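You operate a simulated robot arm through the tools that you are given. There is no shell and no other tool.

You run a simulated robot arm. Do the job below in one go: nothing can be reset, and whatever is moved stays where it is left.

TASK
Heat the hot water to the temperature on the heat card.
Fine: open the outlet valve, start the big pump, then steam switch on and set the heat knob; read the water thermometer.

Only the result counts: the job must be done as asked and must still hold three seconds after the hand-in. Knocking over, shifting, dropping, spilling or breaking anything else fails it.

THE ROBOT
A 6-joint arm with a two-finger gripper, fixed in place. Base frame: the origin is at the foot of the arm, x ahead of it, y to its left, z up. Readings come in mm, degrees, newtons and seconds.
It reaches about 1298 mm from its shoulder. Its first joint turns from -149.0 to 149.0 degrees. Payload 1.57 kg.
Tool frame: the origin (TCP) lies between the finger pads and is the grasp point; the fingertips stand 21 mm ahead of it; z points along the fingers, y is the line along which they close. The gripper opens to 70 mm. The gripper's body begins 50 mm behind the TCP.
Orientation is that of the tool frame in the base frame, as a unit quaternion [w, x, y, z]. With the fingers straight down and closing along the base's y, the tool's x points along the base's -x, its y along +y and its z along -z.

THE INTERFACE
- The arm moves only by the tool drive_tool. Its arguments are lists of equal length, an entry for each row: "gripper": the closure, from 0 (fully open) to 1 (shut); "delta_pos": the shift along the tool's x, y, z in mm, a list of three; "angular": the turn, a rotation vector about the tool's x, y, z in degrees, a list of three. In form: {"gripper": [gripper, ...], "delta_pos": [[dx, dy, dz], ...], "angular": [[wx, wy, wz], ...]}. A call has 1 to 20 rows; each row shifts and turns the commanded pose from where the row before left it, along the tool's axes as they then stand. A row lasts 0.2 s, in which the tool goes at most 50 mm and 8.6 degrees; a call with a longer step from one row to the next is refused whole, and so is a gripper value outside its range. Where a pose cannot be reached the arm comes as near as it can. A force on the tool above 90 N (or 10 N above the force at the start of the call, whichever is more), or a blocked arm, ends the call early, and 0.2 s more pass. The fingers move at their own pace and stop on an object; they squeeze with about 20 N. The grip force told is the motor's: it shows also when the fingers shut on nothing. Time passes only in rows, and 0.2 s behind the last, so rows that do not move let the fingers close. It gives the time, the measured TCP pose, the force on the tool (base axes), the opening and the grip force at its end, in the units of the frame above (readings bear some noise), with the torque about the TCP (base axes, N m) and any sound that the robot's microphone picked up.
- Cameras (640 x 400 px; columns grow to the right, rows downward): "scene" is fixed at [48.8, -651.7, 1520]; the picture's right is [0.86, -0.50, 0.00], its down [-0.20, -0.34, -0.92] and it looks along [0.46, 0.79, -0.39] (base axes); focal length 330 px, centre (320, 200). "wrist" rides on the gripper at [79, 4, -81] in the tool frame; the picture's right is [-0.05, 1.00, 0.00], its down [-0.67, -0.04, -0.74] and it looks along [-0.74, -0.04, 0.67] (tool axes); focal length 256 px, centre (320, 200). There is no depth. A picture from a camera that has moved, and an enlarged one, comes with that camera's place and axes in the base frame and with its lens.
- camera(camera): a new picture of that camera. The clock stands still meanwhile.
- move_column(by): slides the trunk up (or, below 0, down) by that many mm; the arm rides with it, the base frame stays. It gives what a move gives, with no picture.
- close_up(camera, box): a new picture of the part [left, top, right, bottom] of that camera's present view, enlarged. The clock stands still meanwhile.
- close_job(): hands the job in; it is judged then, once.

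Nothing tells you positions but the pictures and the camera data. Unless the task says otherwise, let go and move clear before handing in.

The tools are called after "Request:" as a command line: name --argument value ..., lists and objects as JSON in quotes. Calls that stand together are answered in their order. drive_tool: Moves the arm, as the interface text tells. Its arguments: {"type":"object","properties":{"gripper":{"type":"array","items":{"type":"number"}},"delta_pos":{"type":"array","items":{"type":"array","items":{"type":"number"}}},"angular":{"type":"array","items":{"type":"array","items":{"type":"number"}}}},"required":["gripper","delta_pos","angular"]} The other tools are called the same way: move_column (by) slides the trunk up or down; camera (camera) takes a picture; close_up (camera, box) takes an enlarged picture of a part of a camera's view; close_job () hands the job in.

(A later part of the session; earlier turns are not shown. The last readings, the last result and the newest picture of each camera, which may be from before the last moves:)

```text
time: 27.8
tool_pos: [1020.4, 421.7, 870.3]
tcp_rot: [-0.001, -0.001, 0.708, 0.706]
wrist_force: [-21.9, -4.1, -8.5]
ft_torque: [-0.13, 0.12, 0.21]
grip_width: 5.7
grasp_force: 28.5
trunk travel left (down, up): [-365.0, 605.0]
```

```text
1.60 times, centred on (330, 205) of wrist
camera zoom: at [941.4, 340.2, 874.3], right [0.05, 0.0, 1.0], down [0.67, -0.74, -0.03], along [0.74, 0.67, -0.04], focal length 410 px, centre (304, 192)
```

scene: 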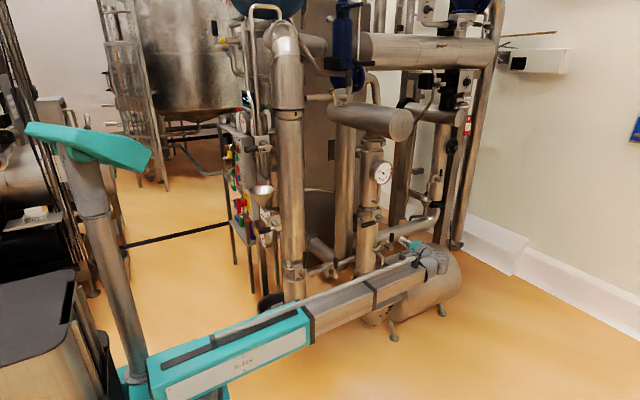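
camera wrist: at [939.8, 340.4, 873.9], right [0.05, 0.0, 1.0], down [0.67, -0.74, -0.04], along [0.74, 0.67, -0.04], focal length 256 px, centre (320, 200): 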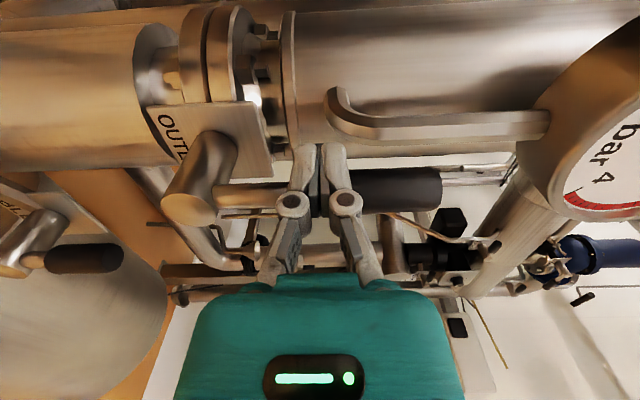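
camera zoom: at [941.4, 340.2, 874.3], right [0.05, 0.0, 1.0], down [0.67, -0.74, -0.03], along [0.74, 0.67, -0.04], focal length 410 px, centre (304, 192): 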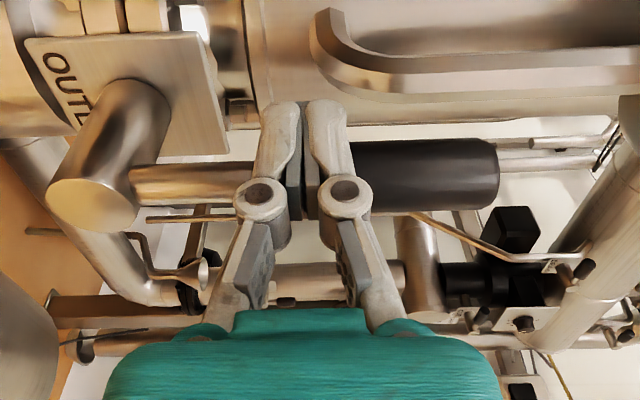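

A 22 N reaction shows the lever is at its stop, upright — the outlet valve is open. Backing off toward -x, then withdrawing along -y.

Request:
drive_tool --gripper '[1, 1, 1, 1, 1, 1, 1, 1, 1]' --delta_pos '[[6, 0, 0], [14, 0, 0], [15, 0, 0], [0, 0, -30], [0, 0, -45], [0, 0, -45], [0, 0, -45], [0, 0, -45], [0, 0, 0]]' --angular '[[0, 0, 0], [0, 0, 0], [0, 0, 0], [0, 0, 0], [0, 0, 0], [0, 0, 0], [0, 0, 0], [0, 0, 0], [0, 0, 0]]'

Request:
camera --camera "wrist"

Request:
close_up --camera "scene" --box '[260, 150, 440, 280]'

```text
time: 29.8
tool_pos: [987.0, 212.1, 869.6]
tcp_rot: [0.0, 0.0, 0.708, 0.706]
wrist_force: [-0.3, -0.1, 0.2]
ft_torque: [0.0, 0.0, -0.01]
grip_width: 0.1
grasp_force: 28.6
trunk travel left (down, up): [-365.0, 605.0]
```

```text
taken
camera wrist: at [907.1, 130.4, 873.6], right [0.05, 0.0, 1.0], down [0.67, -0.74, -0.03], along [0.74, 0.67, -0.04], focal length 256 px, centre (320, 200)
```

wrist: 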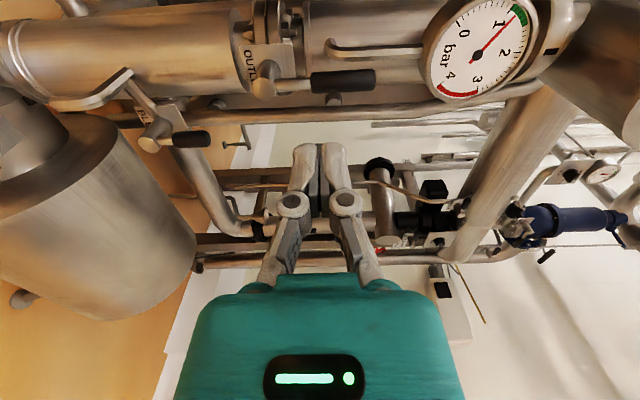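

```text
3.08 times, centred on (350, 215) of scene
camera zoom: at [48.8, -651.7, 1520.0], right [0.86, -0.5, 0.0], down [-0.2, -0.34, -0.92], along [0.46, 0.79, -0.39], focal length 1017 px, centre (228, 154)
```

zoom: 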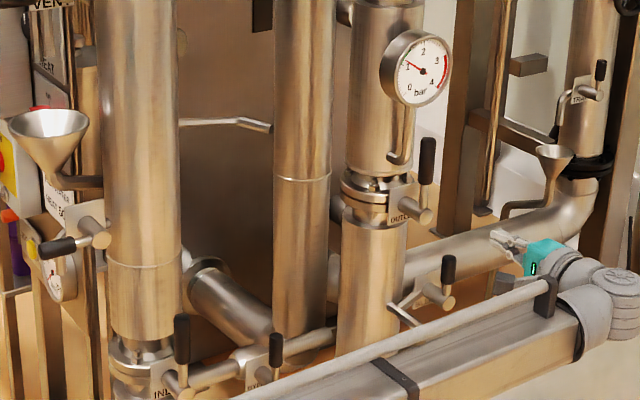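

The OUTLET lever is up, like the INLET one. Now I raise the trunk back to nearly full height before travelling round to the panel.

Request:
move_column --by 400

Request:
move_column --by 200

Request:
drive_tool --gripper '[1, 1, 1, 1, 1]' --delta_pos '[[40, 0, 0], [45, 0, 0], [45, 0, 0], [40, 0, 0], [0, 0, 0]]' --angular '[[0, 0, 0], [0, 0, 0], [0, 0, 0], [0, 0, 0], [0, 0, 0]]'

Request:
camera --camera "scene"

```text
time: 33.7
tool_pos: [987.1, 212.1, 1268.5]
tcp_rot: [0.0, 0.0, 0.709, 0.706]
wrist_force: [-0.4, -0.3, 0.2]
ft_torque: [0.0, -0.03, -0.03]
grip_width: 0.1
grasp_force: 28.7
trunk travel left (down, up): [-765.0, 205.0]
```

```text
time: 35.8
tool_pos: [987.8, 212.4, 1468.8]
tcp_rot: [0.0, 0.0, 0.708, 0.706]
wrist_force: [-0.7, 0.4, -0.4]
ft_torque: [-0.01, 0.0, -0.01]
grip_width: 0.0
grasp_force: 28.8
trunk travel left (down, up): [-965.0, 5.0]
```

```text
time: 37.0
tool_pos: [817.0, 210.7, 1467.8]
tcp_rot: [0.001, 0.001, 0.708, 0.706]
wrist_force: [0.6, 0.8, -0.8]
ft_torque: [0.04, 0.01, -0.01]
grip_width: 0.3
grasp_force: 28.7
trunk travel left (down, up): [-965.0, 5.0]
```

```text
taken
```

scene: 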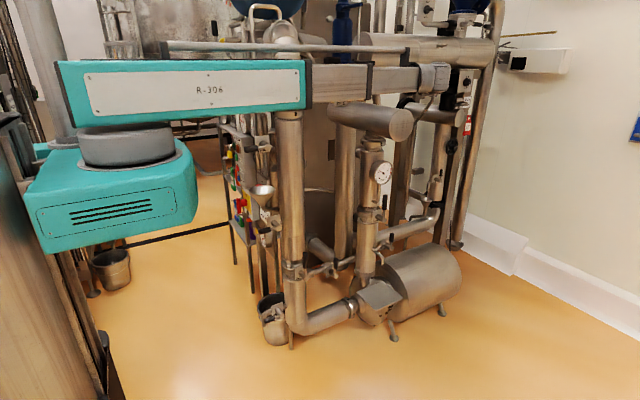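

Back at full height. I'll return the tool to pointing straight down with the fingers shut, ready to travel round past the vent handle well above it.

Request:
drive_tool --gripper '[1, 1, 1, 1, 1, 1, 1, 1, 1, 1, 1, 1, 1]' --delta_pos '[[0, -25.6, 0], [0, -24.9, 3.5], [0, -23.2, 6.6], [0, -20.7, 9.2], [0, -17.6, 11], [0, -14.2, 11.9], [0, -10.6, 11.7], [0, -7.2, 10.6], [0, -4.2, 8.6], [0, -1.9, 5.9], [0, -0.5, 2.7], [0, 0, 0.1], [0, 0, 0]]' --angular '[[8, 0, 0], [8, 0, 0], [8, 0, 0], [8, 0, 0], [8, 0, 0], [8, 0, 0], [8, 0, 0], [8, 0, 0], [8, 0, 0], [8, 0, 0], [8, 0, 0], [2, 0, 0], [0, 0, 0]]'

```text
time: 39.8
tool_pos: [816.7, 213.2, 1284.2]
tcp_rot: [0.001, -0.001, 1.0, -0.003]
wrist_force: [0.5, 0.0, 0.0]
ft_torque: [0.03, -0.02, 0.04]
grip_width: 0.0
grasp_force: 28.8
trunk travel left (down, up): [-965.0, 5.0]
```

Now travelling: retract, then arc round the base at about 608 mm radius, passing above the vent handle.

Request:
drive_tool --gripper '[1, 1, 1, 1, 1, 1, 1, 1, 1, 1, 1]' --delta_pos '[[46, 0, 0], [46, 0, 0], [46, 0, 0], [46, 0, 0], [46, 0, 0], [31.3, 34.1, 0], [18.6, 38.1, 0], [21.2, 36.8, 0], [23.7, 35.2, 0], [26.1, 33.4, 0], [0, 0, 0]]' --angular '[[0, 0, 0], [0, 0, 0], [0, 0, 0], [0, 0, 0], [0, 0, 0], [0, 0, 0], [0, 0, 0], [0, 0, 0], [0, 0, 0], [0, 0, 0], [0, 0, 0]]'

Request:
camera --camera "wrist"

```text
time: 42.2
tool_pos: [466.1, 388.2, 1283.7]
tcp_rot: [0.0, 0.0, 1.0, -0.001]
wrist_force: [-0.1, -0.7, -0.4]
ft_torque: [0.03, -0.03, 0.0]
grip_width: 0.1
grasp_force: 28.8
out of reach, approached as far as the arm can: row 3, 9
trunk travel left (down, up): [-965.0, 5.0]
```

```text
taken
camera wrist: at [386.7, 392.1, 1364.9], right [0.05, 1.0, 0.0], down [0.67, -0.03, 0.74], along [0.74, -0.04, -0.67], focal length 256 px, centre (320, 200)
```

wrist: 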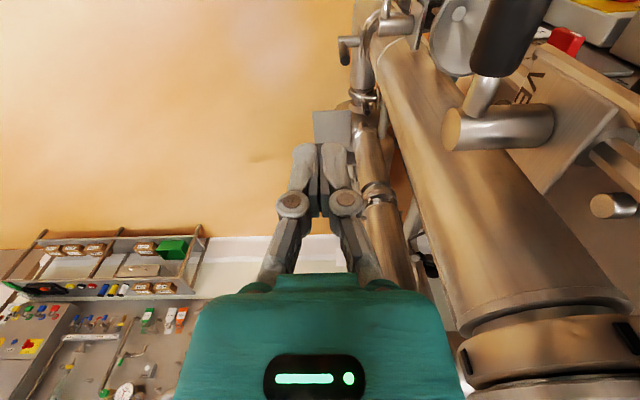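

The vent handle is ahead to the right of the view; my fingertips are about 20 mm above its top. I continue the arc around it.

Request:
drive_tool --gripper '[1, 1, 1, 1, 1, 1, 1, 1, 1, 1, 1, 1]' --delta_pos '[[28.4, 33, 0], [32, 29.4, 0], [33.5, 27.3, 0], [34.3, 25, 0], [36, 22.4, 0], [37.5, 20, 0], [38.7, 17.2, 0], [12.8, 36.3, 0], [0, 45, 0], [0, 45, 0], [0, 30, 0], [0, 0, 0]]' --angular '[[0, 0, 0], [0, 0, 0], [0, 0, 0], [0, 0, 0], [0, 0, 0], [0, 0, 0], [0, 0, 0], [0, 0, 0], [0, 0, 0], [0, 0, 0], [0, 0, 0], [0, 0, 0]]'

Request:
camera --camera "wrist"

Request:
camera --camera "scene"

```text
time: 44.8
tool_pos: [210.1, 718.0, 1283.5]
tcp_rot: [0.0, 0.001, 1.0, -0.002]
wrist_force: [0.2, -0.2, 0.2]
ft_torque: [-0.02, 0.01, 0.01]
grip_width: 0.0
grasp_force: 28.5
trunk travel left (down, up): [-965.0, 5.0]
```

```text
taken
camera wrist: at [130.8, 723.4, 1365.1], right [0.05, 1.0, 0.0], down [0.67, -0.03, 0.75], along [0.74, -0.04, -0.67], focal length 256 px, centre (320, 200)
```

wrist: 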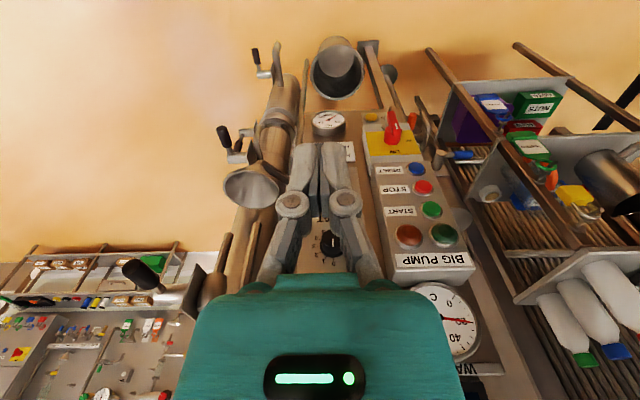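

```text
taken
```

scene: 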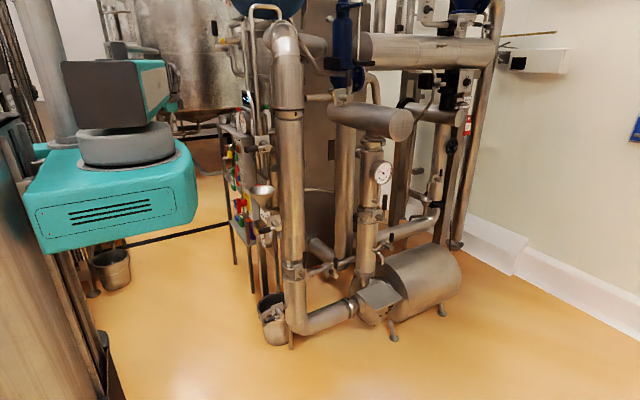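

I've arrived in front of the control panel. Next I pitch the tool up to point at +x, still well back from the panel.

Request:
drive_tool --gripper '[1, 1, 1, 1, 1, 1, 1, 1, 1, 1, 1, 1, 1]' --delta_pos '[[-8, 0, -1.8], [-8.7, 0, -4.1], [-10.1, 0, -6.3], [-12.2, 0, -7.7], [-14.8, 0, -8.6], [-17.5, 0, -8.5], [-20.4, 0, -7.6], [-22.9, 0, -5.8], [-24.9, 0, -3.2], [-26.2, 0, -0.1], [-26.5, 0, 3.5], [-6.7, 0, 7.8], [0, 0, 0]]' --angular '[[0, -8, 0], [0, -8, 0], [0, -8, 0], [0, -8, 0], [0, -8, 0], [0, -8, 0], [0, -8, 0], [0, -8, 0], [0, -8, 0], [0, -8, 0], [0, -8, 0], [0, -2, 0], [0, 0, 0]]'

Request:
move_column --by -300

Request:
camera --camera "wrist"

Request:
camera --camera "scene"

```text
time: 47.6
tool_pos: [308.3, 720.8, 1470.4]
tcp_rot: [0.707, -0.001, 0.707, -0.001]
wrist_force: [0.5, -0.1, -0.2]
ft_torque: [-0.03, -0.01, 0.02]
grip_width: 0.0
grasp_force: 28.4
trunk travel left (down, up): [-965.0, 5.0]
```

```text
time: 50.6
tool_pos: [309.8, 720.9, 1169.1]
tcp_rot: [0.707, -0.001, 0.707, -0.001]
wrist_force: [-0.1, -0.1, 0.5]
ft_torque: [0.02, 0.02, 0.03]
grip_width: 0.1
grasp_force: 28.9
trunk travel left (down, up): [-665.0, 305.0]
```

```text
taken
camera wrist: at [227.4, 724.5, 1090.5], right [0.0, 1.0, 0.05], down [-0.74, -0.03, 0.67], along [0.67, -0.04, 0.74], focal length 256 px, centre (320, 200)
```

wrist: 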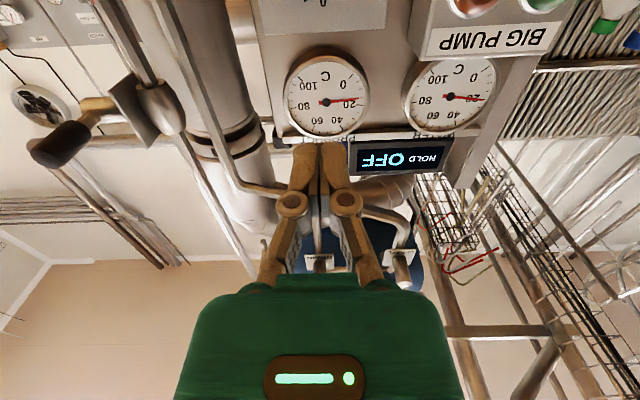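

```text
taken
```

scene: 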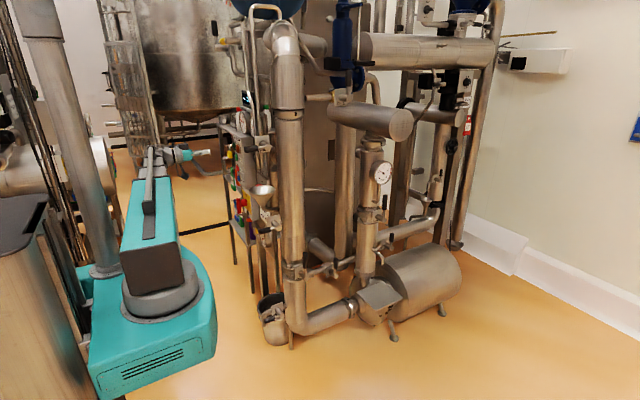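

The HOLD display says OFF, and the two dials are visible above. Lowering further to bring the buttons and knobs into the upward-looking wrist view.

Request:
move_column --by -250

Request:
camera --camera "wrist"

```text
time: 53.2
tool_pos: [309.7, 720.8, 920.6]
tcp_rot: [0.707, -0.001, 0.707, -0.001]
wrist_force: [-0.1, 0.6, -0.3]
ft_torque: [0.0, -0.01, 0.0]
grip_width: 0.0
grasp_force: 28.3
trunk travel left (down, up): [-415.0, 555.0]
```

```text
taken
camera wrist: at [227.4, 724.6, 840.5], right [0.0, 1.0, 0.05], down [-0.74, -0.03, 0.67], along [0.67, -0.04, 0.74], focal length 256 px, centre (320, 200)
```

wrist: 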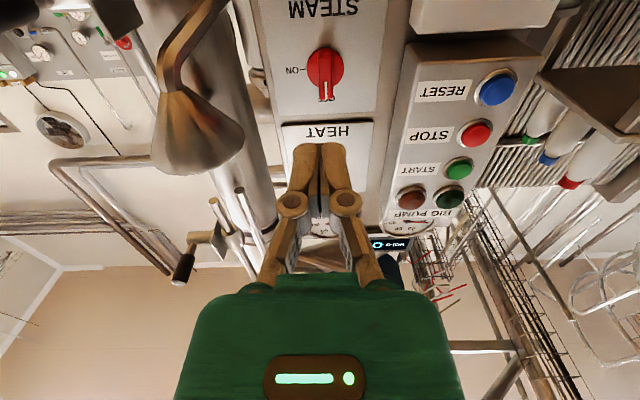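

START (green) sits near (482, 898, 1079) by triangulation. I'll line up with it while staying well back: shift left to y≈898 and raise the trunk to z≈1079.

Request:
drive_tool --gripper '[1, 1, 1, 1, 1, 1, 1, 1]' --delta_pos '[[0, 40, 0], [0, 46, 0], [0, 46, 0], [0, 45, 0], [0, 0, 30], [0, 0, 40], [0, 0, 10], [0, 0, 0]]' --angular '[[0, 0, 0], [0, 0, 0], [0, 0, 0], [0, 0, 0], [0, 0, 0], [0, 0, 0], [0, 0, 0], [0, 0, 0]]'

Request:
move_column --by 150

Request:
camera --camera "wrist"

Request:
close_up --camera "scene" --box '[180, 100, 300, 200]'

```text
time: 55.0
tool_pos: [390.3, 899.3, 919.1]
tcp_rot: [0.707, -0.001, 0.707, -0.001]
wrist_force: [0.4, -0.2, 0.3]
ft_torque: [0.02, 0.01, -0.01]
grip_width: 0.1
grasp_force: 28.6
trunk travel left (down, up): [-415.0, 555.0]
```

```text
time: 56.8
tool_pos: [388.6, 898.5, 1069.8]
tcp_rot: [0.707, -0.001, 0.707, -0.002]
wrist_force: [0.6, -0.2, 0.2]
ft_torque: [-0.05, 0.0, 0.01]
grip_width: 0.0
grasp_force: 28.2
trunk travel left (down, up): [-565.0, 405.0]
```

```text
taken
camera wrist: at [307.3, 902.7, 990.3], right [0.0, 1.0, 0.05], down [-0.74, -0.03, 0.67], along [0.67, -0.04, 0.74], focal length 256 px, centre (320, 200)
```

wrist: 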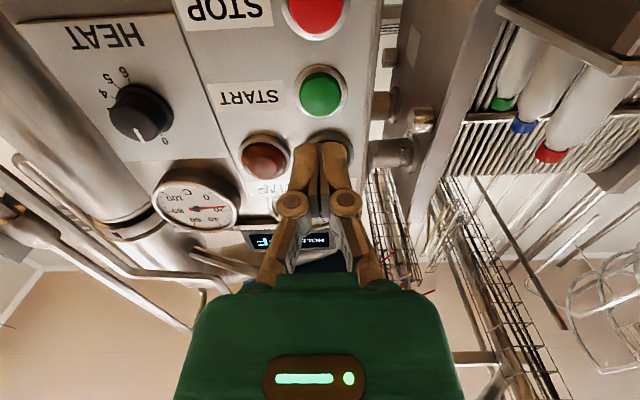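

```text
4.00 times, centred on (240, 150) of scene
camera zoom: at [48.8, -651.7, 1520.0], right [0.86, -0.5, 0.0], down [-0.2, -0.34, -0.92], along [0.46, 0.79, -0.39], focal length 1322 px, centre (640, 400)
```

zoom: 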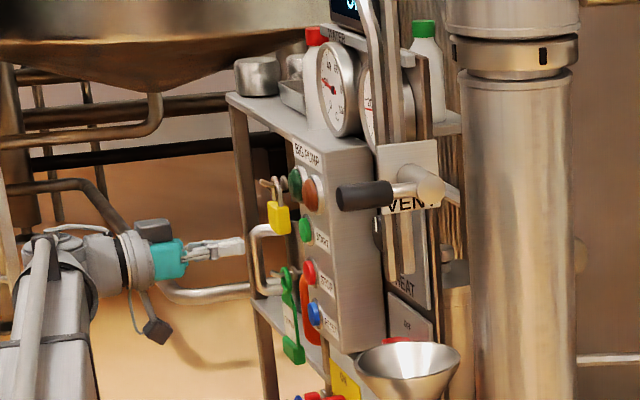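

START lies at about (485, 898, 1074), directly ahead of the closed fingertips. Fine alignment up 4 mm, then advance to just short of it.

Request:
move_column --by 4

Request:
drive_tool --gripper '[1, 1, 1, 1]' --delta_pos '[[0, -1, 30], [0, 0, 25], [0, 0, 10], [0, 0, 0]]' --angular '[[0, 0, 0], [0, 0, 0], [0, 0, 0], [0, 0, 0]]'

Request:
camera --camera "wrist"

Request:
close_up --camera "scene" --box '[220, 110, 290, 180]'

```text
time: 57.3
tool_pos: [389.0, 899.0, 1073.3]
tcp_rot: [0.707, -0.001, 0.707, -0.002]
wrist_force: [-0.1, -0.3, 0.8]
ft_torque: [0.01, -0.01, -0.02]
grip_width: 0.1
grasp_force: 28.6
trunk travel left (down, up): [-569.0, 401.0]
```

```text
time: 58.3
tool_pos: [453.1, 896.9, 1072.9]
tcp_rot: [0.706, -0.002, 0.708, 0.0]
wrist_force: [-1.1, 1.1, -0.6]
ft_torque: [-0.02, 0.01, -0.01]
grip_width: 0.2
grasp_force: 28.8
trunk travel left (down, up): [-569.0, 401.0]
```

```text
taken
camera wrist: at [372.2, 901.5, 994.3], right [0.0, 1.0, 0.05], down [-0.74, -0.03, 0.67], along [0.67, -0.04, 0.74], focal length 256 px, centre (320, 200)
```

wrist: 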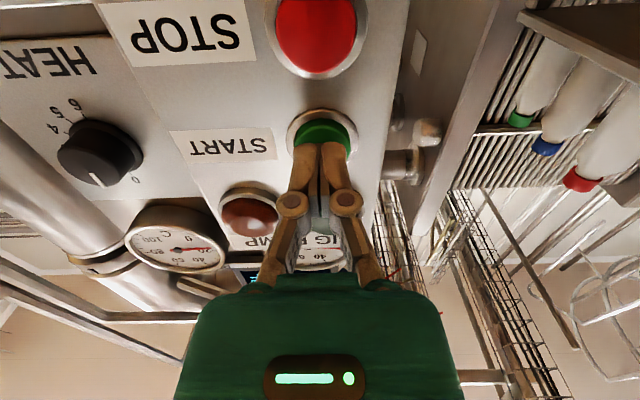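

```text
5.71 times, centred on (255, 145) of scene
camera zoom: at [48.8, -651.7, 1520.0], right [0.86, -0.5, 0.0], down [-0.2, -0.34, -0.92], along [0.46, 0.79, -0.39], focal length 1889 px, centre (691, 514)
```

zoom: 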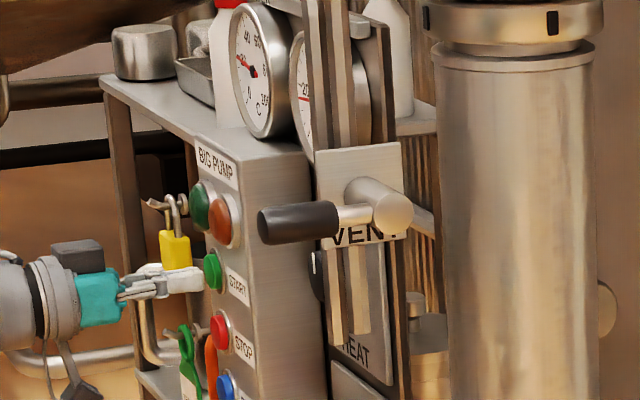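

The fingertips are right in front of the green START button. Pressing slowly.

Request:
drive_tool --gripper '[1, 1, 1, 1]' --delta_pos '[[0, 0, 4], [0, 0, 3], [0, 0, 3], [0, 0, 2]]' --angular '[[0, 0, 0], [0, 0, 0], [0, 0, 0], [0, 0, 0]]'

Request:
close_up --camera "wrist" --box '[180, 60, 440, 280]'

```text
time: 59.3
tool_pos: [465.4, 897.7, 1073.0]
tcp_rot: [0.707, -0.001, 0.707, -0.001]
wrist_force: [-9.1, -3.0, -3.1]
ft_torque: [0.02, 0.08, -0.02]
grip_width: 6.1
grasp_force: 28.6
trunk travel left (down, up): [-569.0, 401.0]
heard: click
```

```text
1.82 times, centred on (310, 170) of wrist
camera zoom: at [383.6, 901.6, 994.5], right [0.0, 1.0, 0.05], down [-0.74, -0.03, 0.67], along [0.67, -0.04, 0.74], focal length 465 px, centre (338, 254)
```

zoom: 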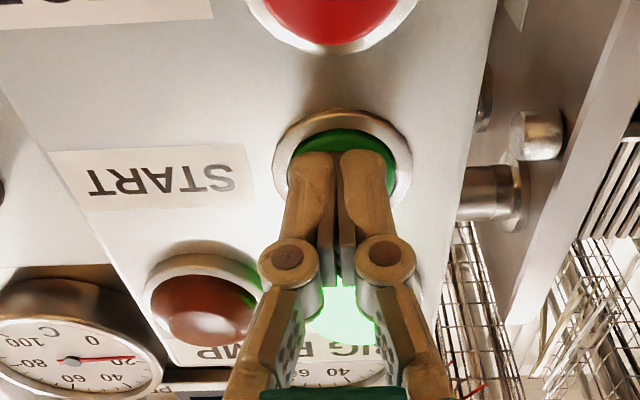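

A click was heard and the green run lamp lit. Backing off and checking that it stays lit.

Request:
drive_tool --gripper '[1, 1, 1, 1, 1]' --delta_pos '[[0, 0, -10], [0, 0, -30], [0, 0, -40], [0, 0, -30], [0, 0, 0]]' --angular '[[0, 0, 0], [0, 0, 0], [0, 0, 0], [0, 0, 0], [0, 0, 0]]'

Request:
camera --camera "wrist"

Request:
close_up --camera "scene" --box '[220, 110, 290, 180]'

Request:
close_up --camera "scene" --box '[340, 140, 440, 240]'

```text
time: 60.5
tool_pos: [354.7, 897.4, 1073.3]
tcp_rot: [0.707, -0.001, 0.707, 0.0]
wrist_force: [-0.3, 0.6, -0.3]
ft_torque: [0.02, 0.03, 0.03]
grip_width: 0.0
grasp_force: 28.9
trunk travel left (down, up): [-569.0, 401.0]
```

```text
taken
camera wrist: at [273.5, 901.3, 994.4], right [0.0, 1.0, 0.05], down [-0.74, -0.03, 0.67], along [0.67, -0.04, 0.74], focal length 256 px, centre (320, 200)
```

wrist: 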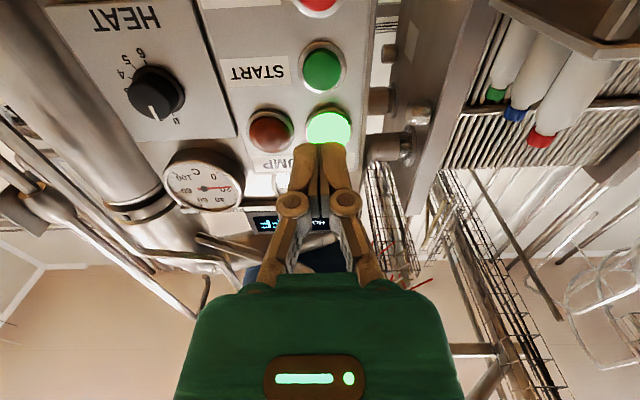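

```text
5.71 times, centred on (255, 145) of scene
camera zoom: at [48.8, -651.7, 1520.0], right [0.86, -0.5, 0.0], down [-0.2, -0.34, -0.92], along [0.46, 0.79, -0.39], focal length 1889 px, centre (691, 514)
```

zoom: 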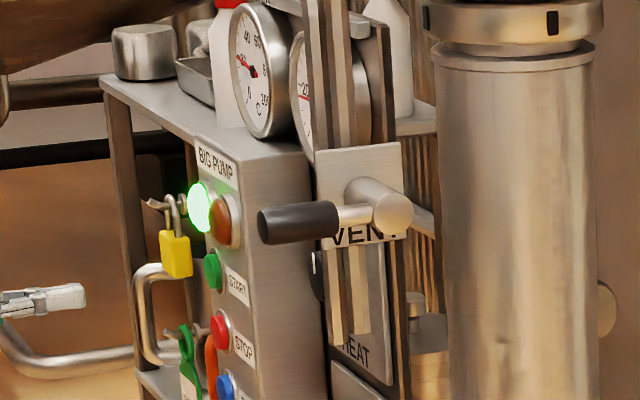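

```text
4.00 times, centred on (390, 190) of scene
camera zoom: at [48.8, -651.7, 1520.0], right [0.86, -0.5, 0.0], down [-0.2, -0.34, -0.92], along [0.46, 0.79, -0.39], focal length 1322 px, centre (40, 240)
```

zoom: 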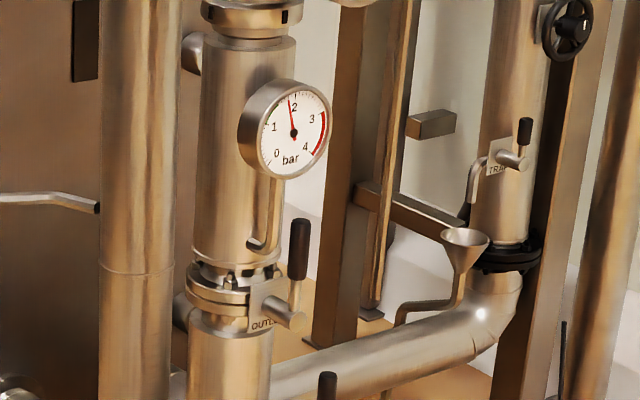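

The pump is running: green lamp lit and the pressure dial has risen to about 1.9 bar. Next is the STEAM switch near (526, 725, 963): I'll move in front of it with the gripper open.

Request:
drive_tool --gripper '[0.4, 0, 0, 0, 0, 0]' --delta_pos '[[0, -40, 0], [0, -46, 0], [0, -46, 0], [0, -40, 0], [0, 0, 0], [0, 0, 0]]' --angular '[[0, 0, 0], [0, 0, 0], [0, 0, 0], [0, 0, 0], [0, 0, 0], [0, 0, 0]]'

Request:
move_column --by -110

Request:
camera --camera "wrist"

```text
time: 61.9
tool_pos: [355.5, 723.8, 1074.1]
tcp_rot: [0.708, -0.001, 0.707, -0.001]
wrist_force: [0.4, -0.4, 0.5]
ft_torque: [0.0, 0.02, 0.0]
grip_width: 69.9
grasp_force: 0.1
trunk travel left (down, up): [-569.0, 401.0]
```

```text
time: 63.3
tool_pos: [354.5, 723.2, 964.1]
tcp_rot: [0.708, -0.001, 0.706, -0.002]
wrist_force: [-0.1, 0.1, 0.5]
ft_torque: [0.04, -0.01, -0.04]
grip_width: 70.1
grasp_force: 0.0
trunk travel left (down, up): [-459.0, 511.0]
```

```text
taken
camera wrist: at [273.9, 726.9, 884.8], right [0.0, 1.0, 0.05], down [-0.75, -0.03, 0.66], along [0.67, -0.04, 0.75], focal length 256 px, centre (320, 200)
```

wrist: 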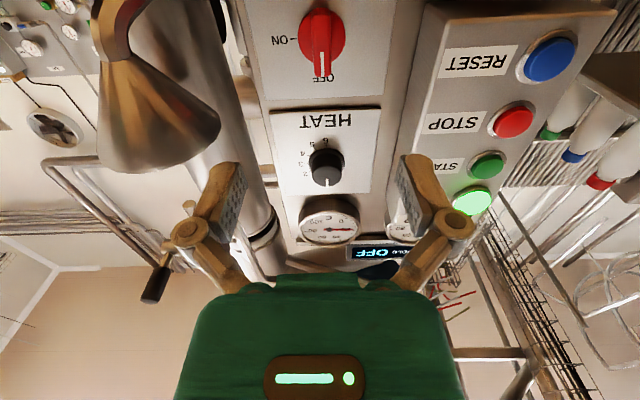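

The gripper's midline is in line with the STEAM switch column. I'll zoom to measure it and then drop 60 mm for parallax.

Request:
close_up --camera "wrist" --box '[230, 0, 430, 125]'

Request:
close_up --camera "wrist" --box '[270, 100, 430, 260]'

Request:
move_column --by -60

Request:
close_up --camera "wrist" --box '[230, 0, 430, 125]'

Request:
close_up --camera "wrist" --box '[270, 100, 430, 260]'

```text
3.20 times, centred on (330, 62) of wrist
camera zoom: at [273.9, 726.9, 884.8], right [0.0, 1.0, 0.05], down [-0.75, -0.03, 0.66], along [0.67, -0.04, 0.75], focal length 819 px, centre (288, 640)
```

zoom: 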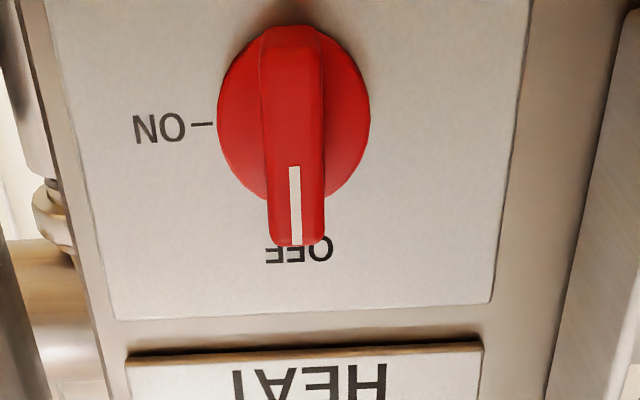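

```text
2.50 times, centred on (350, 180) of wrist
camera zoom: at [273.9, 726.9, 884.8], right [0.0, 1.0, 0.05], down [-0.75, -0.03, 0.66], along [0.67, -0.04, 0.75], focal length 640 px, centre (245, 250)
```

zoom: 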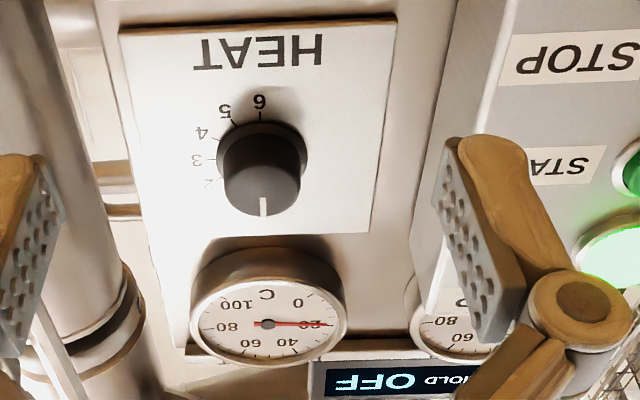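

```text
time: 64.3
tool_pos: [355.8, 723.8, 903.7]
tcp_rot: [0.708, 0.0, 0.706, -0.002]
wrist_force: [0.3, 0.9, 0.2]
ft_torque: [-0.01, -0.02, 0.0]
grip_width: 70.1
grasp_force: 0.1
trunk travel left (down, up): [-399.0, 571.0]
```

```text
3.20 times, centred on (330, 62) of wrist
camera zoom: at [273.9, 726.9, 824.7], right [0.0, 1.0, 0.05], down [-0.75, -0.03, 0.66], along [0.67, -0.04, 0.75], focal length 819 px, centre (288, 640)
```

zoom: 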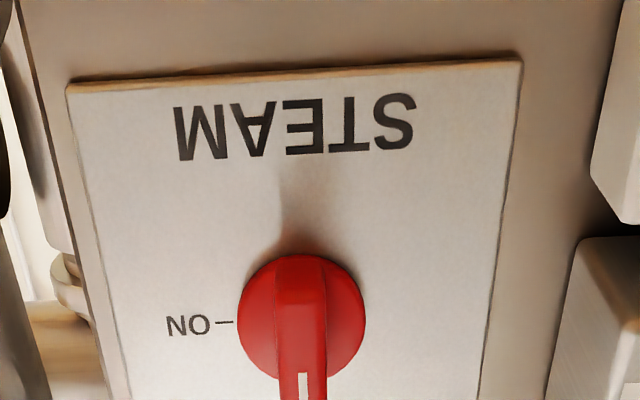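

```text
2.50 times, centred on (350, 180) of wrist
camera zoom: at [273.9, 726.9, 824.7], right [0.0, 1.0, 0.05], down [-0.75, -0.03, 0.66], along [0.67, -0.04, 0.75], focal length 640 px, centre (245, 250)
```

zoom: 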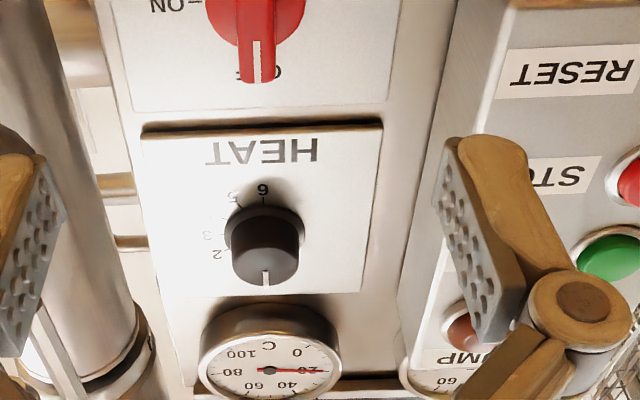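

The STEAM switch axis is at about (y 723.5, z 960.5), its plate at x≈544 and the grip bar's front at x≈514. I'll raise to that height, set a moderate opening, and move in part-way before checking.

Request:
move_column --by 57

Request:
drive_tool --gripper '[0.2, 0.2, 0.2, 0.2]' --delta_pos '[[0, 0, 35], [0, 0, 40], [0, 0, 35], [0, 0, 0]]' --angular '[[0, 0, 0], [0, 0, 0], [0, 0, 0], [0, 0, 0]]'

Request:
camera --camera "wrist"

Request:
close_up --camera "scene" --box '[200, 130, 300, 230]'

```text
time: 65.3
tool_pos: [355.7, 722.9, 961.7]
tcp_rot: [0.707, -0.001, 0.707, -0.001]
wrist_force: [0.1, -0.4, -0.6]
ft_torque: [0.0, 0.0, 0.02]
grip_width: 70.1
grasp_force: 0.0
trunk travel left (down, up): [-456.0, 514.0]
```

```text
time: 66.3
tool_pos: [463.7, 723.5, 961.1]
tcp_rot: [0.709, -0.002, 0.706, -0.001]
wrist_force: [0.0, -0.3, -1.0]
ft_torque: [0.0, 0.0, 0.0]
grip_width: 56.3
grasp_force: 0.0
trunk travel left (down, up): [-456.0, 514.0]
```

```text
taken
camera wrist: at [382.9, 726.8, 881.9], right [0.0, 1.0, 0.05], down [-0.75, -0.03, 0.66], along [0.66, -0.04, 0.75], focal length 256 px, centre (320, 200)
```

wrist: 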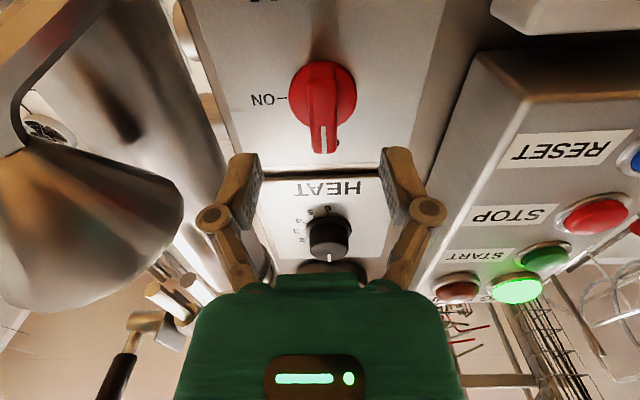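

```text
4.00 times, centred on (250, 180) of scene
camera zoom: at [48.8, -651.7, 1520.0], right [0.86, -0.5, 0.0], down [-0.2, -0.34, -0.92], along [0.46, 0.79, -0.39], focal length 1322 px, centre (600, 280)
```

zoom: 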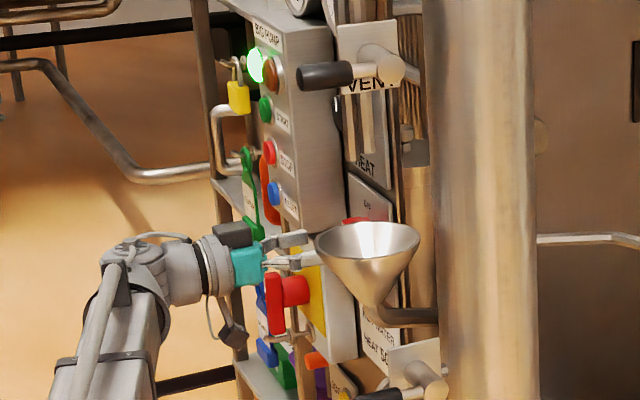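

Everything lines up: the red bar sits between the fingers' line. Moving in the last 43 mm.

Request:
drive_tool --gripper '[0.2, 0.2, 0.2, 0.2, 0.2]' --delta_pos '[[0, 0, 15], [0, 0, 12], [0, 0, 10], [0, 0, 5], [0, 0, 0]]' --angular '[[0, 0, 0], [0, 0, 0], [0, 0, 0], [0, 0, 0], [0, 0, 0]]'

Request:
camera --camera "wrist"

```text
time: 67.5
tool_pos: [507.5, 723.6, 962.3]
tcp_rot: [0.708, -0.001, 0.706, -0.001]
wrist_force: [-0.1, 0.6, -0.3]
ft_torque: [0.0, 0.0, 0.02]
grip_width: 55.8
grasp_force: 0.0
trunk travel left (down, up): [-456.0, 514.0]
```

```text
taken
camera wrist: at [426.2, 727.3, 881.7], right [0.0, 1.0, 0.05], down [-0.75, -0.03, 0.66], along [0.67, -0.04, 0.75], focal length 256 px, centre (320, 200)
```

wrist: 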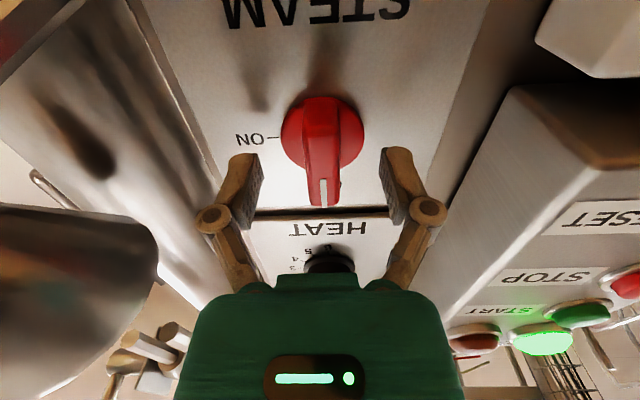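

The bar is between the pads. Closing the gripper on it.

Request:
drive_tool --gripper '[0.5, 0.8, 1, 1, 1]' --delta_pos '[[0, 0, 0], [0, 0, 0], [0, 0, 0], [0, 0, 0], [0, 0, 0]]' --angular '[[0, 0, 0], [0, 0, 0], [0, 0, 0], [0, 0, 0], [0, 0, 0]]'

Request:
camera --camera "wrist"

```text
time: 68.7
tool_pos: [506.9, 724.8, 960.7]
tcp_rot: [0.708, -0.001, 0.706, -0.002]
wrist_force: [2.9, 12.3, 7.2]
ft_torque: [0.12, 0.11, 0.26]
grip_width: 16.0
grasp_force: 32.3
trunk travel left (down, up): [-456.0, 514.0]
```

```text
taken
camera wrist: at [426.1, 728.4, 881.6], right [0.0, 1.0, 0.05], down [-0.75, -0.03, 0.66], along [0.67, -0.04, 0.75], focal length 256 px, centre (320, 200)
```

wrist: 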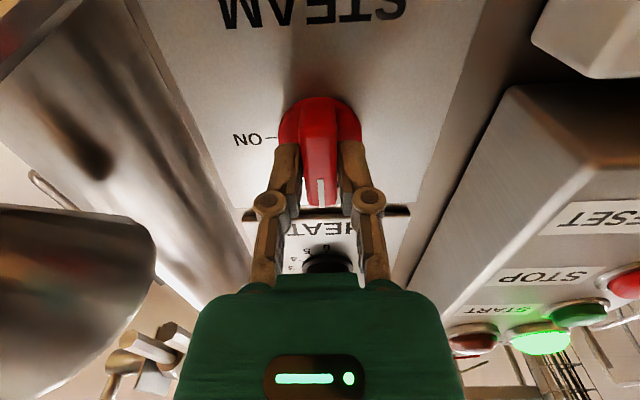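

The bar is gripped (16 mm). Easing 1.2 mm toward +y to relieve the side load, and starting the clockwise turn with a first 24°.

Request:
drive_tool --gripper '[1, 1, 1, 1, 1]' --delta_pos '[[0, 1.2, 0], [0, 0, 0], [0, 0, 0], [0, 0, 0], [0, 0, 0]]' --angular '[[0, 0, 0], [0, 0, 8], [0, 0, 8], [0, 0, 8], [0, 0, 0]]'

Request:
camera --camera "wrist"

```text
time: 69.9
tool_pos: [508.0, 725.3, 961.2]
tcp_rot: [0.693, 0.146, 0.691, 0.148]
wrist_force: [6.5, 11.4, 7.5]
ft_torque: [0.02, -0.46, 0.02]
grip_width: 16.0
grasp_force: 32.6
trunk travel left (down, up): [-456.0, 514.0]
```

```text
taken
camera wrist: at [426.1, 760.5, 890.0], right [0.0, 0.89, 0.45], down [-0.75, -0.3, 0.59], along [0.67, -0.34, 0.67], focal length 256 px, centre (320, 200)
```

wrist: 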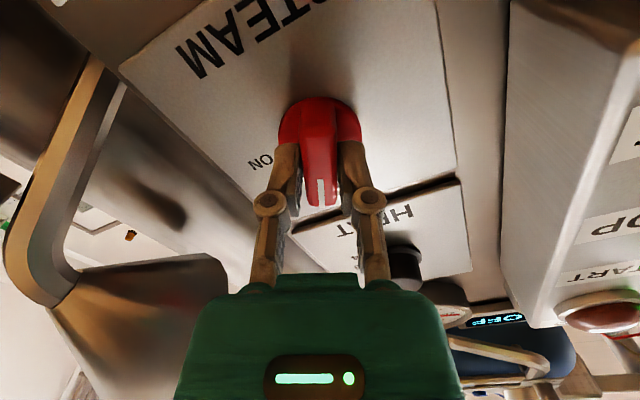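

It turns with the gripper. Continuing to about 64°, then to 90°.

Request:
drive_tool --gripper '[1, 1, 1, 1, 1, 1]' --delta_pos '[[0, 0, 0], [0, 0, 0], [0, 0, 0], [0, 0, 0], [0, 0, 0], [0, 0, 0]]' --angular '[[0, 0, 8], [0, 0, 8], [0, 0, 8], [0, 0, 8], [0, 0, 8], [0, 0, 0]]'

Request:
camera --camera "wrist"

```text
time: 71.3
tool_pos: [506.7, 725.4, 961.3]
tcp_rot: [0.6, 0.374, 0.6, 0.375]
wrist_force: [1.8, 12.8, 6.4]
ft_torque: [0.05, -0.42, -0.47]
grip_width: 16.2
grasp_force: 31.6
trunk travel left (down, up): [-456.0, 514.0]
```

```text
taken
camera wrist: at [425.9, 797.5, 929.7], right [0.0, 0.39, 0.92], down [-0.75, -0.61, 0.26], along [0.67, -0.68, 0.29], focal length 256 px, centre (320, 200)
```

wrist: 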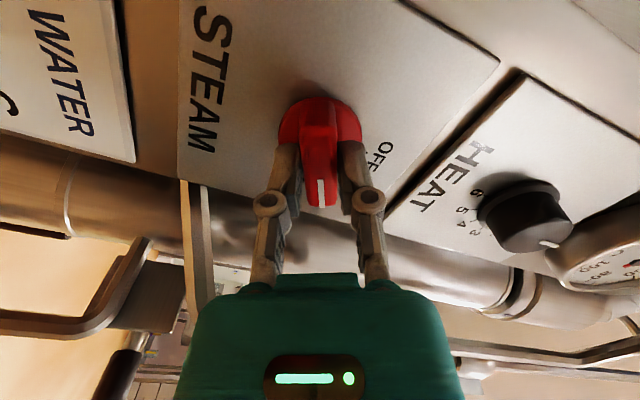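

At 64° now. Turning the remaining 26°.

Request:
drive_tool --gripper '[1, 1, 1, 1, 1, 1]' --delta_pos '[[0, 0, 0], [0, 0, 0], [0, 0, 0], [0, 0, 0], [0, 0, 0], [0, 0, 0]]' --angular '[[0, 0, 8], [0, 0, 8], [0, 0, 8], [0, 0, 3], [0, 0, 0], [0, 0, 0]]'

Request:
camera --camera "wrist"

```text
time: 72.7
tool_pos: [507.7, 724.7, 960.7]
tcp_rot: [0.532, 0.467, 0.532, 0.466]
wrist_force: [12.6, 17.8, 26.4]
ft_torque: [0.04, -0.42, 0.02]
grip_width: 15.8
grasp_force: 31.9
out of reach, approached as far as the arm can: row 3, 4
trunk travel left (down, up): [-456.0, 514.0]
```

```text
taken
camera wrist: at [425.7, 803.5, 955.1], right [0.0, 0.08, 1.0], down [-0.74, -0.67, 0.05], along [0.67, -0.74, 0.06], focal length 256 px, centre (320, 200)
```

wrist: 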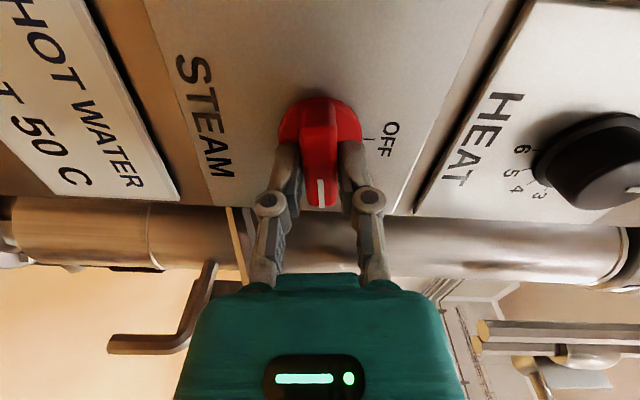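

The wrist roll stopped at about 82° (joint limit), so the switch is ~8° short of ON. I'll release, slide the open fingers toward the bar's tip, and nudge it the rest of the way by lowering the trunk.

Request:
drive_tool --gripper '[0.571, 0.571, 0.571, 0.571]' --delta_pos '[[0, 0, 0], [0, 0, 0], [0, 0, 0], [0, 0, 0]]' --angular '[[0, 0, 0], [0, 0, 0], [0, 0, 0], [0, 0, 0]]'

Request:
close_up --camera "wrist" --box '[200, 60, 440, 260]'

```text
time: 73.7
tool_pos: [507.3, 724.7, 960.5]
tcp_rot: [0.529, 0.469, 0.533, 0.465]
wrist_force: [-0.3, 0.0, -0.3]
ft_torque: [-0.01, 0.03, -0.02]
grip_width: 29.9
grasp_force: 0.1
trunk travel left (down, up): [-456.0, 514.0]
```

```text
2.00 times, centred on (320, 160) of wrist
camera zoom: at [425.7, 803.3, 954.2], right [0.01, 0.08, 1.0], down [-0.74, -0.67, 0.06], along [0.67, -0.74, 0.05], focal length 512 px, centre (320, 280)
```

zoom: 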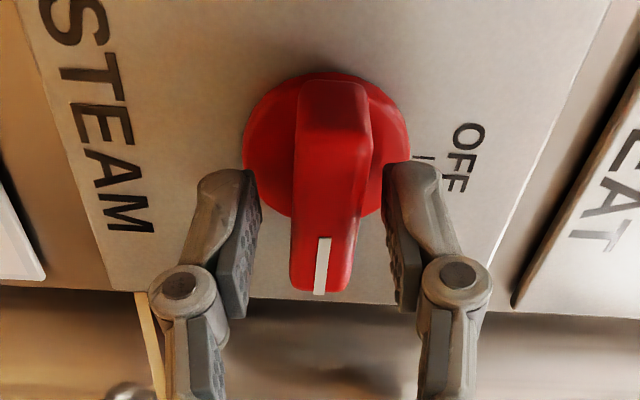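

After release the bar seems to have settled a bit further round, perhaps into its detent. Backing off along -x to see exactly where it points.

Request:
drive_tool --gripper '[0.3, 0.2, 0.2, 0.2]' --delta_pos '[[0, 0, -20], [0, 0, -40], [0, 0, -40], [0, 0, 0]]' --angular '[[0, 0, 0], [0, 0, 0], [0, 0, 0], [0, 0, 0]]'

Request:
camera --camera "wrist"

Request:
close_up --camera "wrist" --box '[220, 0, 420, 140]'

```text
time: 74.7
tool_pos: [408.6, 726.0, 960.3]
tcp_rot: [0.53, 0.468, 0.533, 0.464]
wrist_force: [0.5, 0.6, 0.3]
ft_torque: [0.04, -0.01, 0.01]
grip_width: 56.3
grasp_force: 0.1
trunk travel left (down, up): [-456.0, 514.0]
```

```text
taken
camera wrist: at [326.0, 805.1, 954.3], right [0.01, 0.08, 1.0], down [-0.74, -0.67, 0.06], along [0.67, -0.74, 0.05], focal length 256 px, centre (320, 200)
```

wrist: 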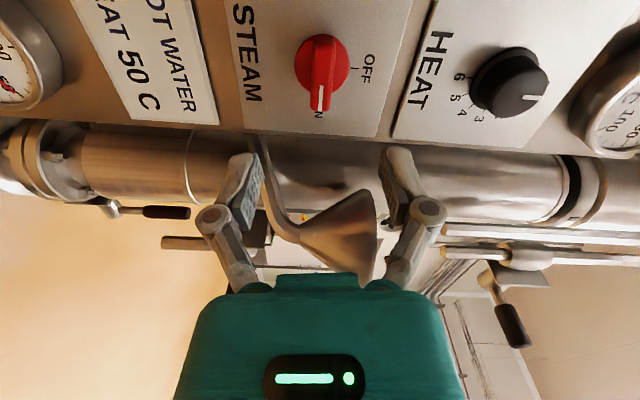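

```text
2.86 times, centred on (320, 70) of wrist
camera zoom: at [326.0, 805.1, 954.3], right [0.01, 0.08, 1.0], down [-0.74, -0.67, 0.06], along [0.67, -0.74, 0.05], focal length 731 px, centre (320, 571)
```

zoom: 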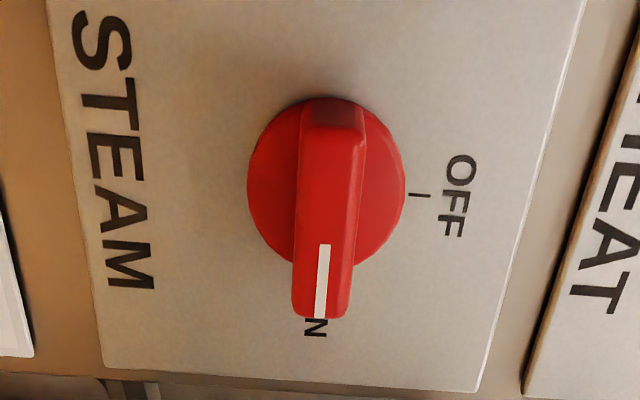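

The white mark points squarely at ON, so steam is on. Next I roll the tool back to about -30° (to have plenty of clockwise travel), and rise to the HEAT knob height (axis ≈ y 725, z 1111).

Request:
drive_tool --gripper '[0.14, 0.14, 0.14, 0.14, 0.14, 0.14, 0.14, 0.14, 0.14, 0.14, 0.14, 0.14, 0.14, 0.14, 0.14]' --delta_pos '[[0, 0, -5], [0, 0, 0], [0, 0, 0], [0, 0, 0], [0, 0, 0], [0, 0, 0], [0, 0, 0], [0, 0, 0], [0, 0, 0], [0, 0, 0], [0, 0, 0], [0, 0, 0], [0, 0, 0], [0, 0, 0], [0, 0, 0]]' --angular '[[0, 0, -8], [0, 0, -8], [0, 0, -8], [0, 0, -8], [0, 0, -8], [0, 0, -8], [0, 0, -8], [0, 0, -8], [0, 0, -8], [0, 0, -8], [0, 0, -8], [0, 0, -8], [0, 0, -8], [0, 0, -8], [0, 0, 0]]'

Request:
move_column --by 150

Request:
camera --camera "wrist"

Request:
close_up --camera "scene" --box '[220, 90, 290, 160]'

```text
time: 77.9
tool_pos: [403.1, 724.3, 960.6]
tcp_rot: [0.683, -0.181, 0.685, -0.181]
wrist_force: [0.0, 0.5, -0.2]
ft_torque: [0.0, 0.01, 0.01]
grip_width: 60.2
grasp_force: 0.1
trunk travel left (down, up): [-456.0, 514.0]
```

```text
time: 79.6
tool_pos: [403.6, 724.7, 1111.0]
tcp_rot: [0.683, -0.179, 0.685, -0.18]
wrist_force: [0.9, 0.8, -0.8]
ft_torque: [-0.02, 0.02, 0.01]
grip_width: 60.1
grasp_force: 0.0
trunk travel left (down, up): [-606.0, 364.0]
```

```text
taken
camera wrist: at [321.2, 688.7, 1039.3], right [0.0, 0.9, -0.44], down [-0.74, 0.3, 0.6], along [0.67, 0.33, 0.67], focal length 256 px, centre (320, 200)
```

wrist: 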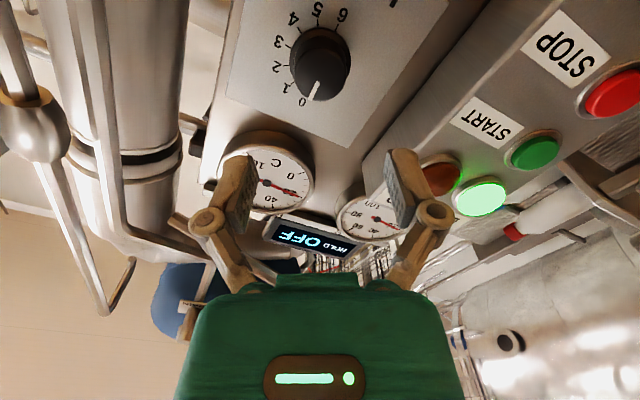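

```text
5.71 times, centred on (255, 125) of scene
camera zoom: at [48.8, -651.7, 1520.0], right [0.86, -0.5, 0.0], down [-0.2, -0.34, -0.92], along [0.46, 0.79, -0.39], focal length 1889 px, centre (691, 629)
```

zoom: 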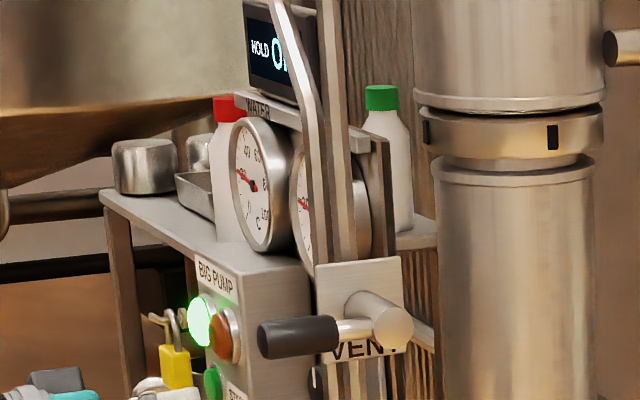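

The heat knob is straight ahead at 0. Advancing 70 mm first and checking alignment.

Request:
drive_tool --gripper '[0.14, 0.14, 0.14, 0.14]' --delta_pos '[[0, 0, 25], [0, 0, 25], [0, 0, 20], [0, 0, 0]]' --angular '[[0, 0, 0], [0, 0, 0], [0, 0, 0], [0, 0, 0]]'

Request:
camera --camera "wrist"

Request:
close_up --camera "scene" --box '[240, 105, 270, 125]'

```text
time: 80.6
tool_pos: [473.6, 724.4, 1110.3]
tcp_rot: [0.683, -0.18, 0.685, -0.179]
wrist_force: [-0.1, -0.3, 0.4]
ft_torque: [-0.02, 0.0, 0.03]
grip_width: 60.3
grasp_force: 0.1
trunk travel left (down, up): [-606.0, 364.0]
```

```text
taken
camera wrist: at [392.1, 688.8, 1039.3], right [0.0, 0.9, -0.44], down [-0.74, 0.3, 0.6], along [0.67, 0.33, 0.67], focal length 256 px, centre (320, 200)
```

wrist: 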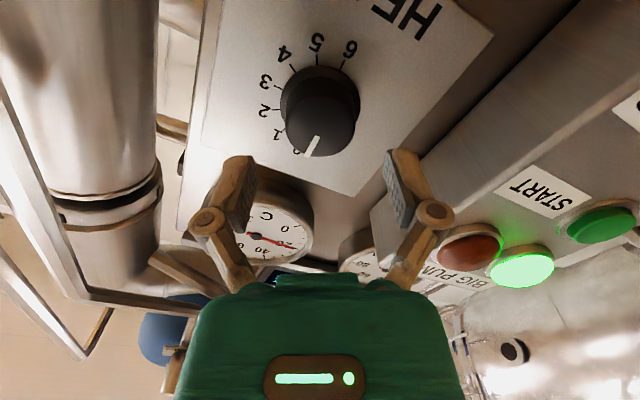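

```text
16.00 times, centred on (255, 115) of scene
camera zoom: at [48.8, -651.7, 1520.0], right [0.86, -0.5, 0.0], down [-0.2, -0.34, -0.92], along [0.46, 0.79, -0.39], focal length 5288 px, centre (1360, 1560)
```

zoom: 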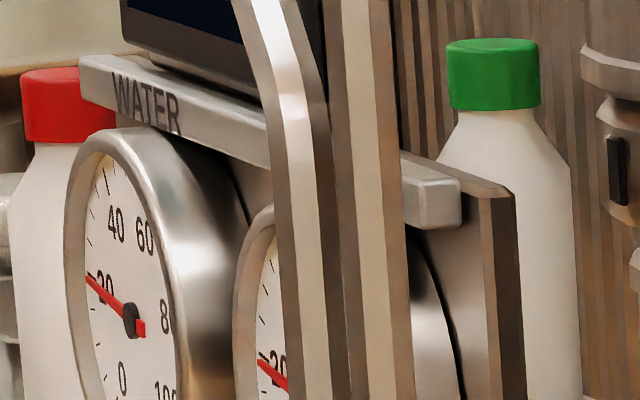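

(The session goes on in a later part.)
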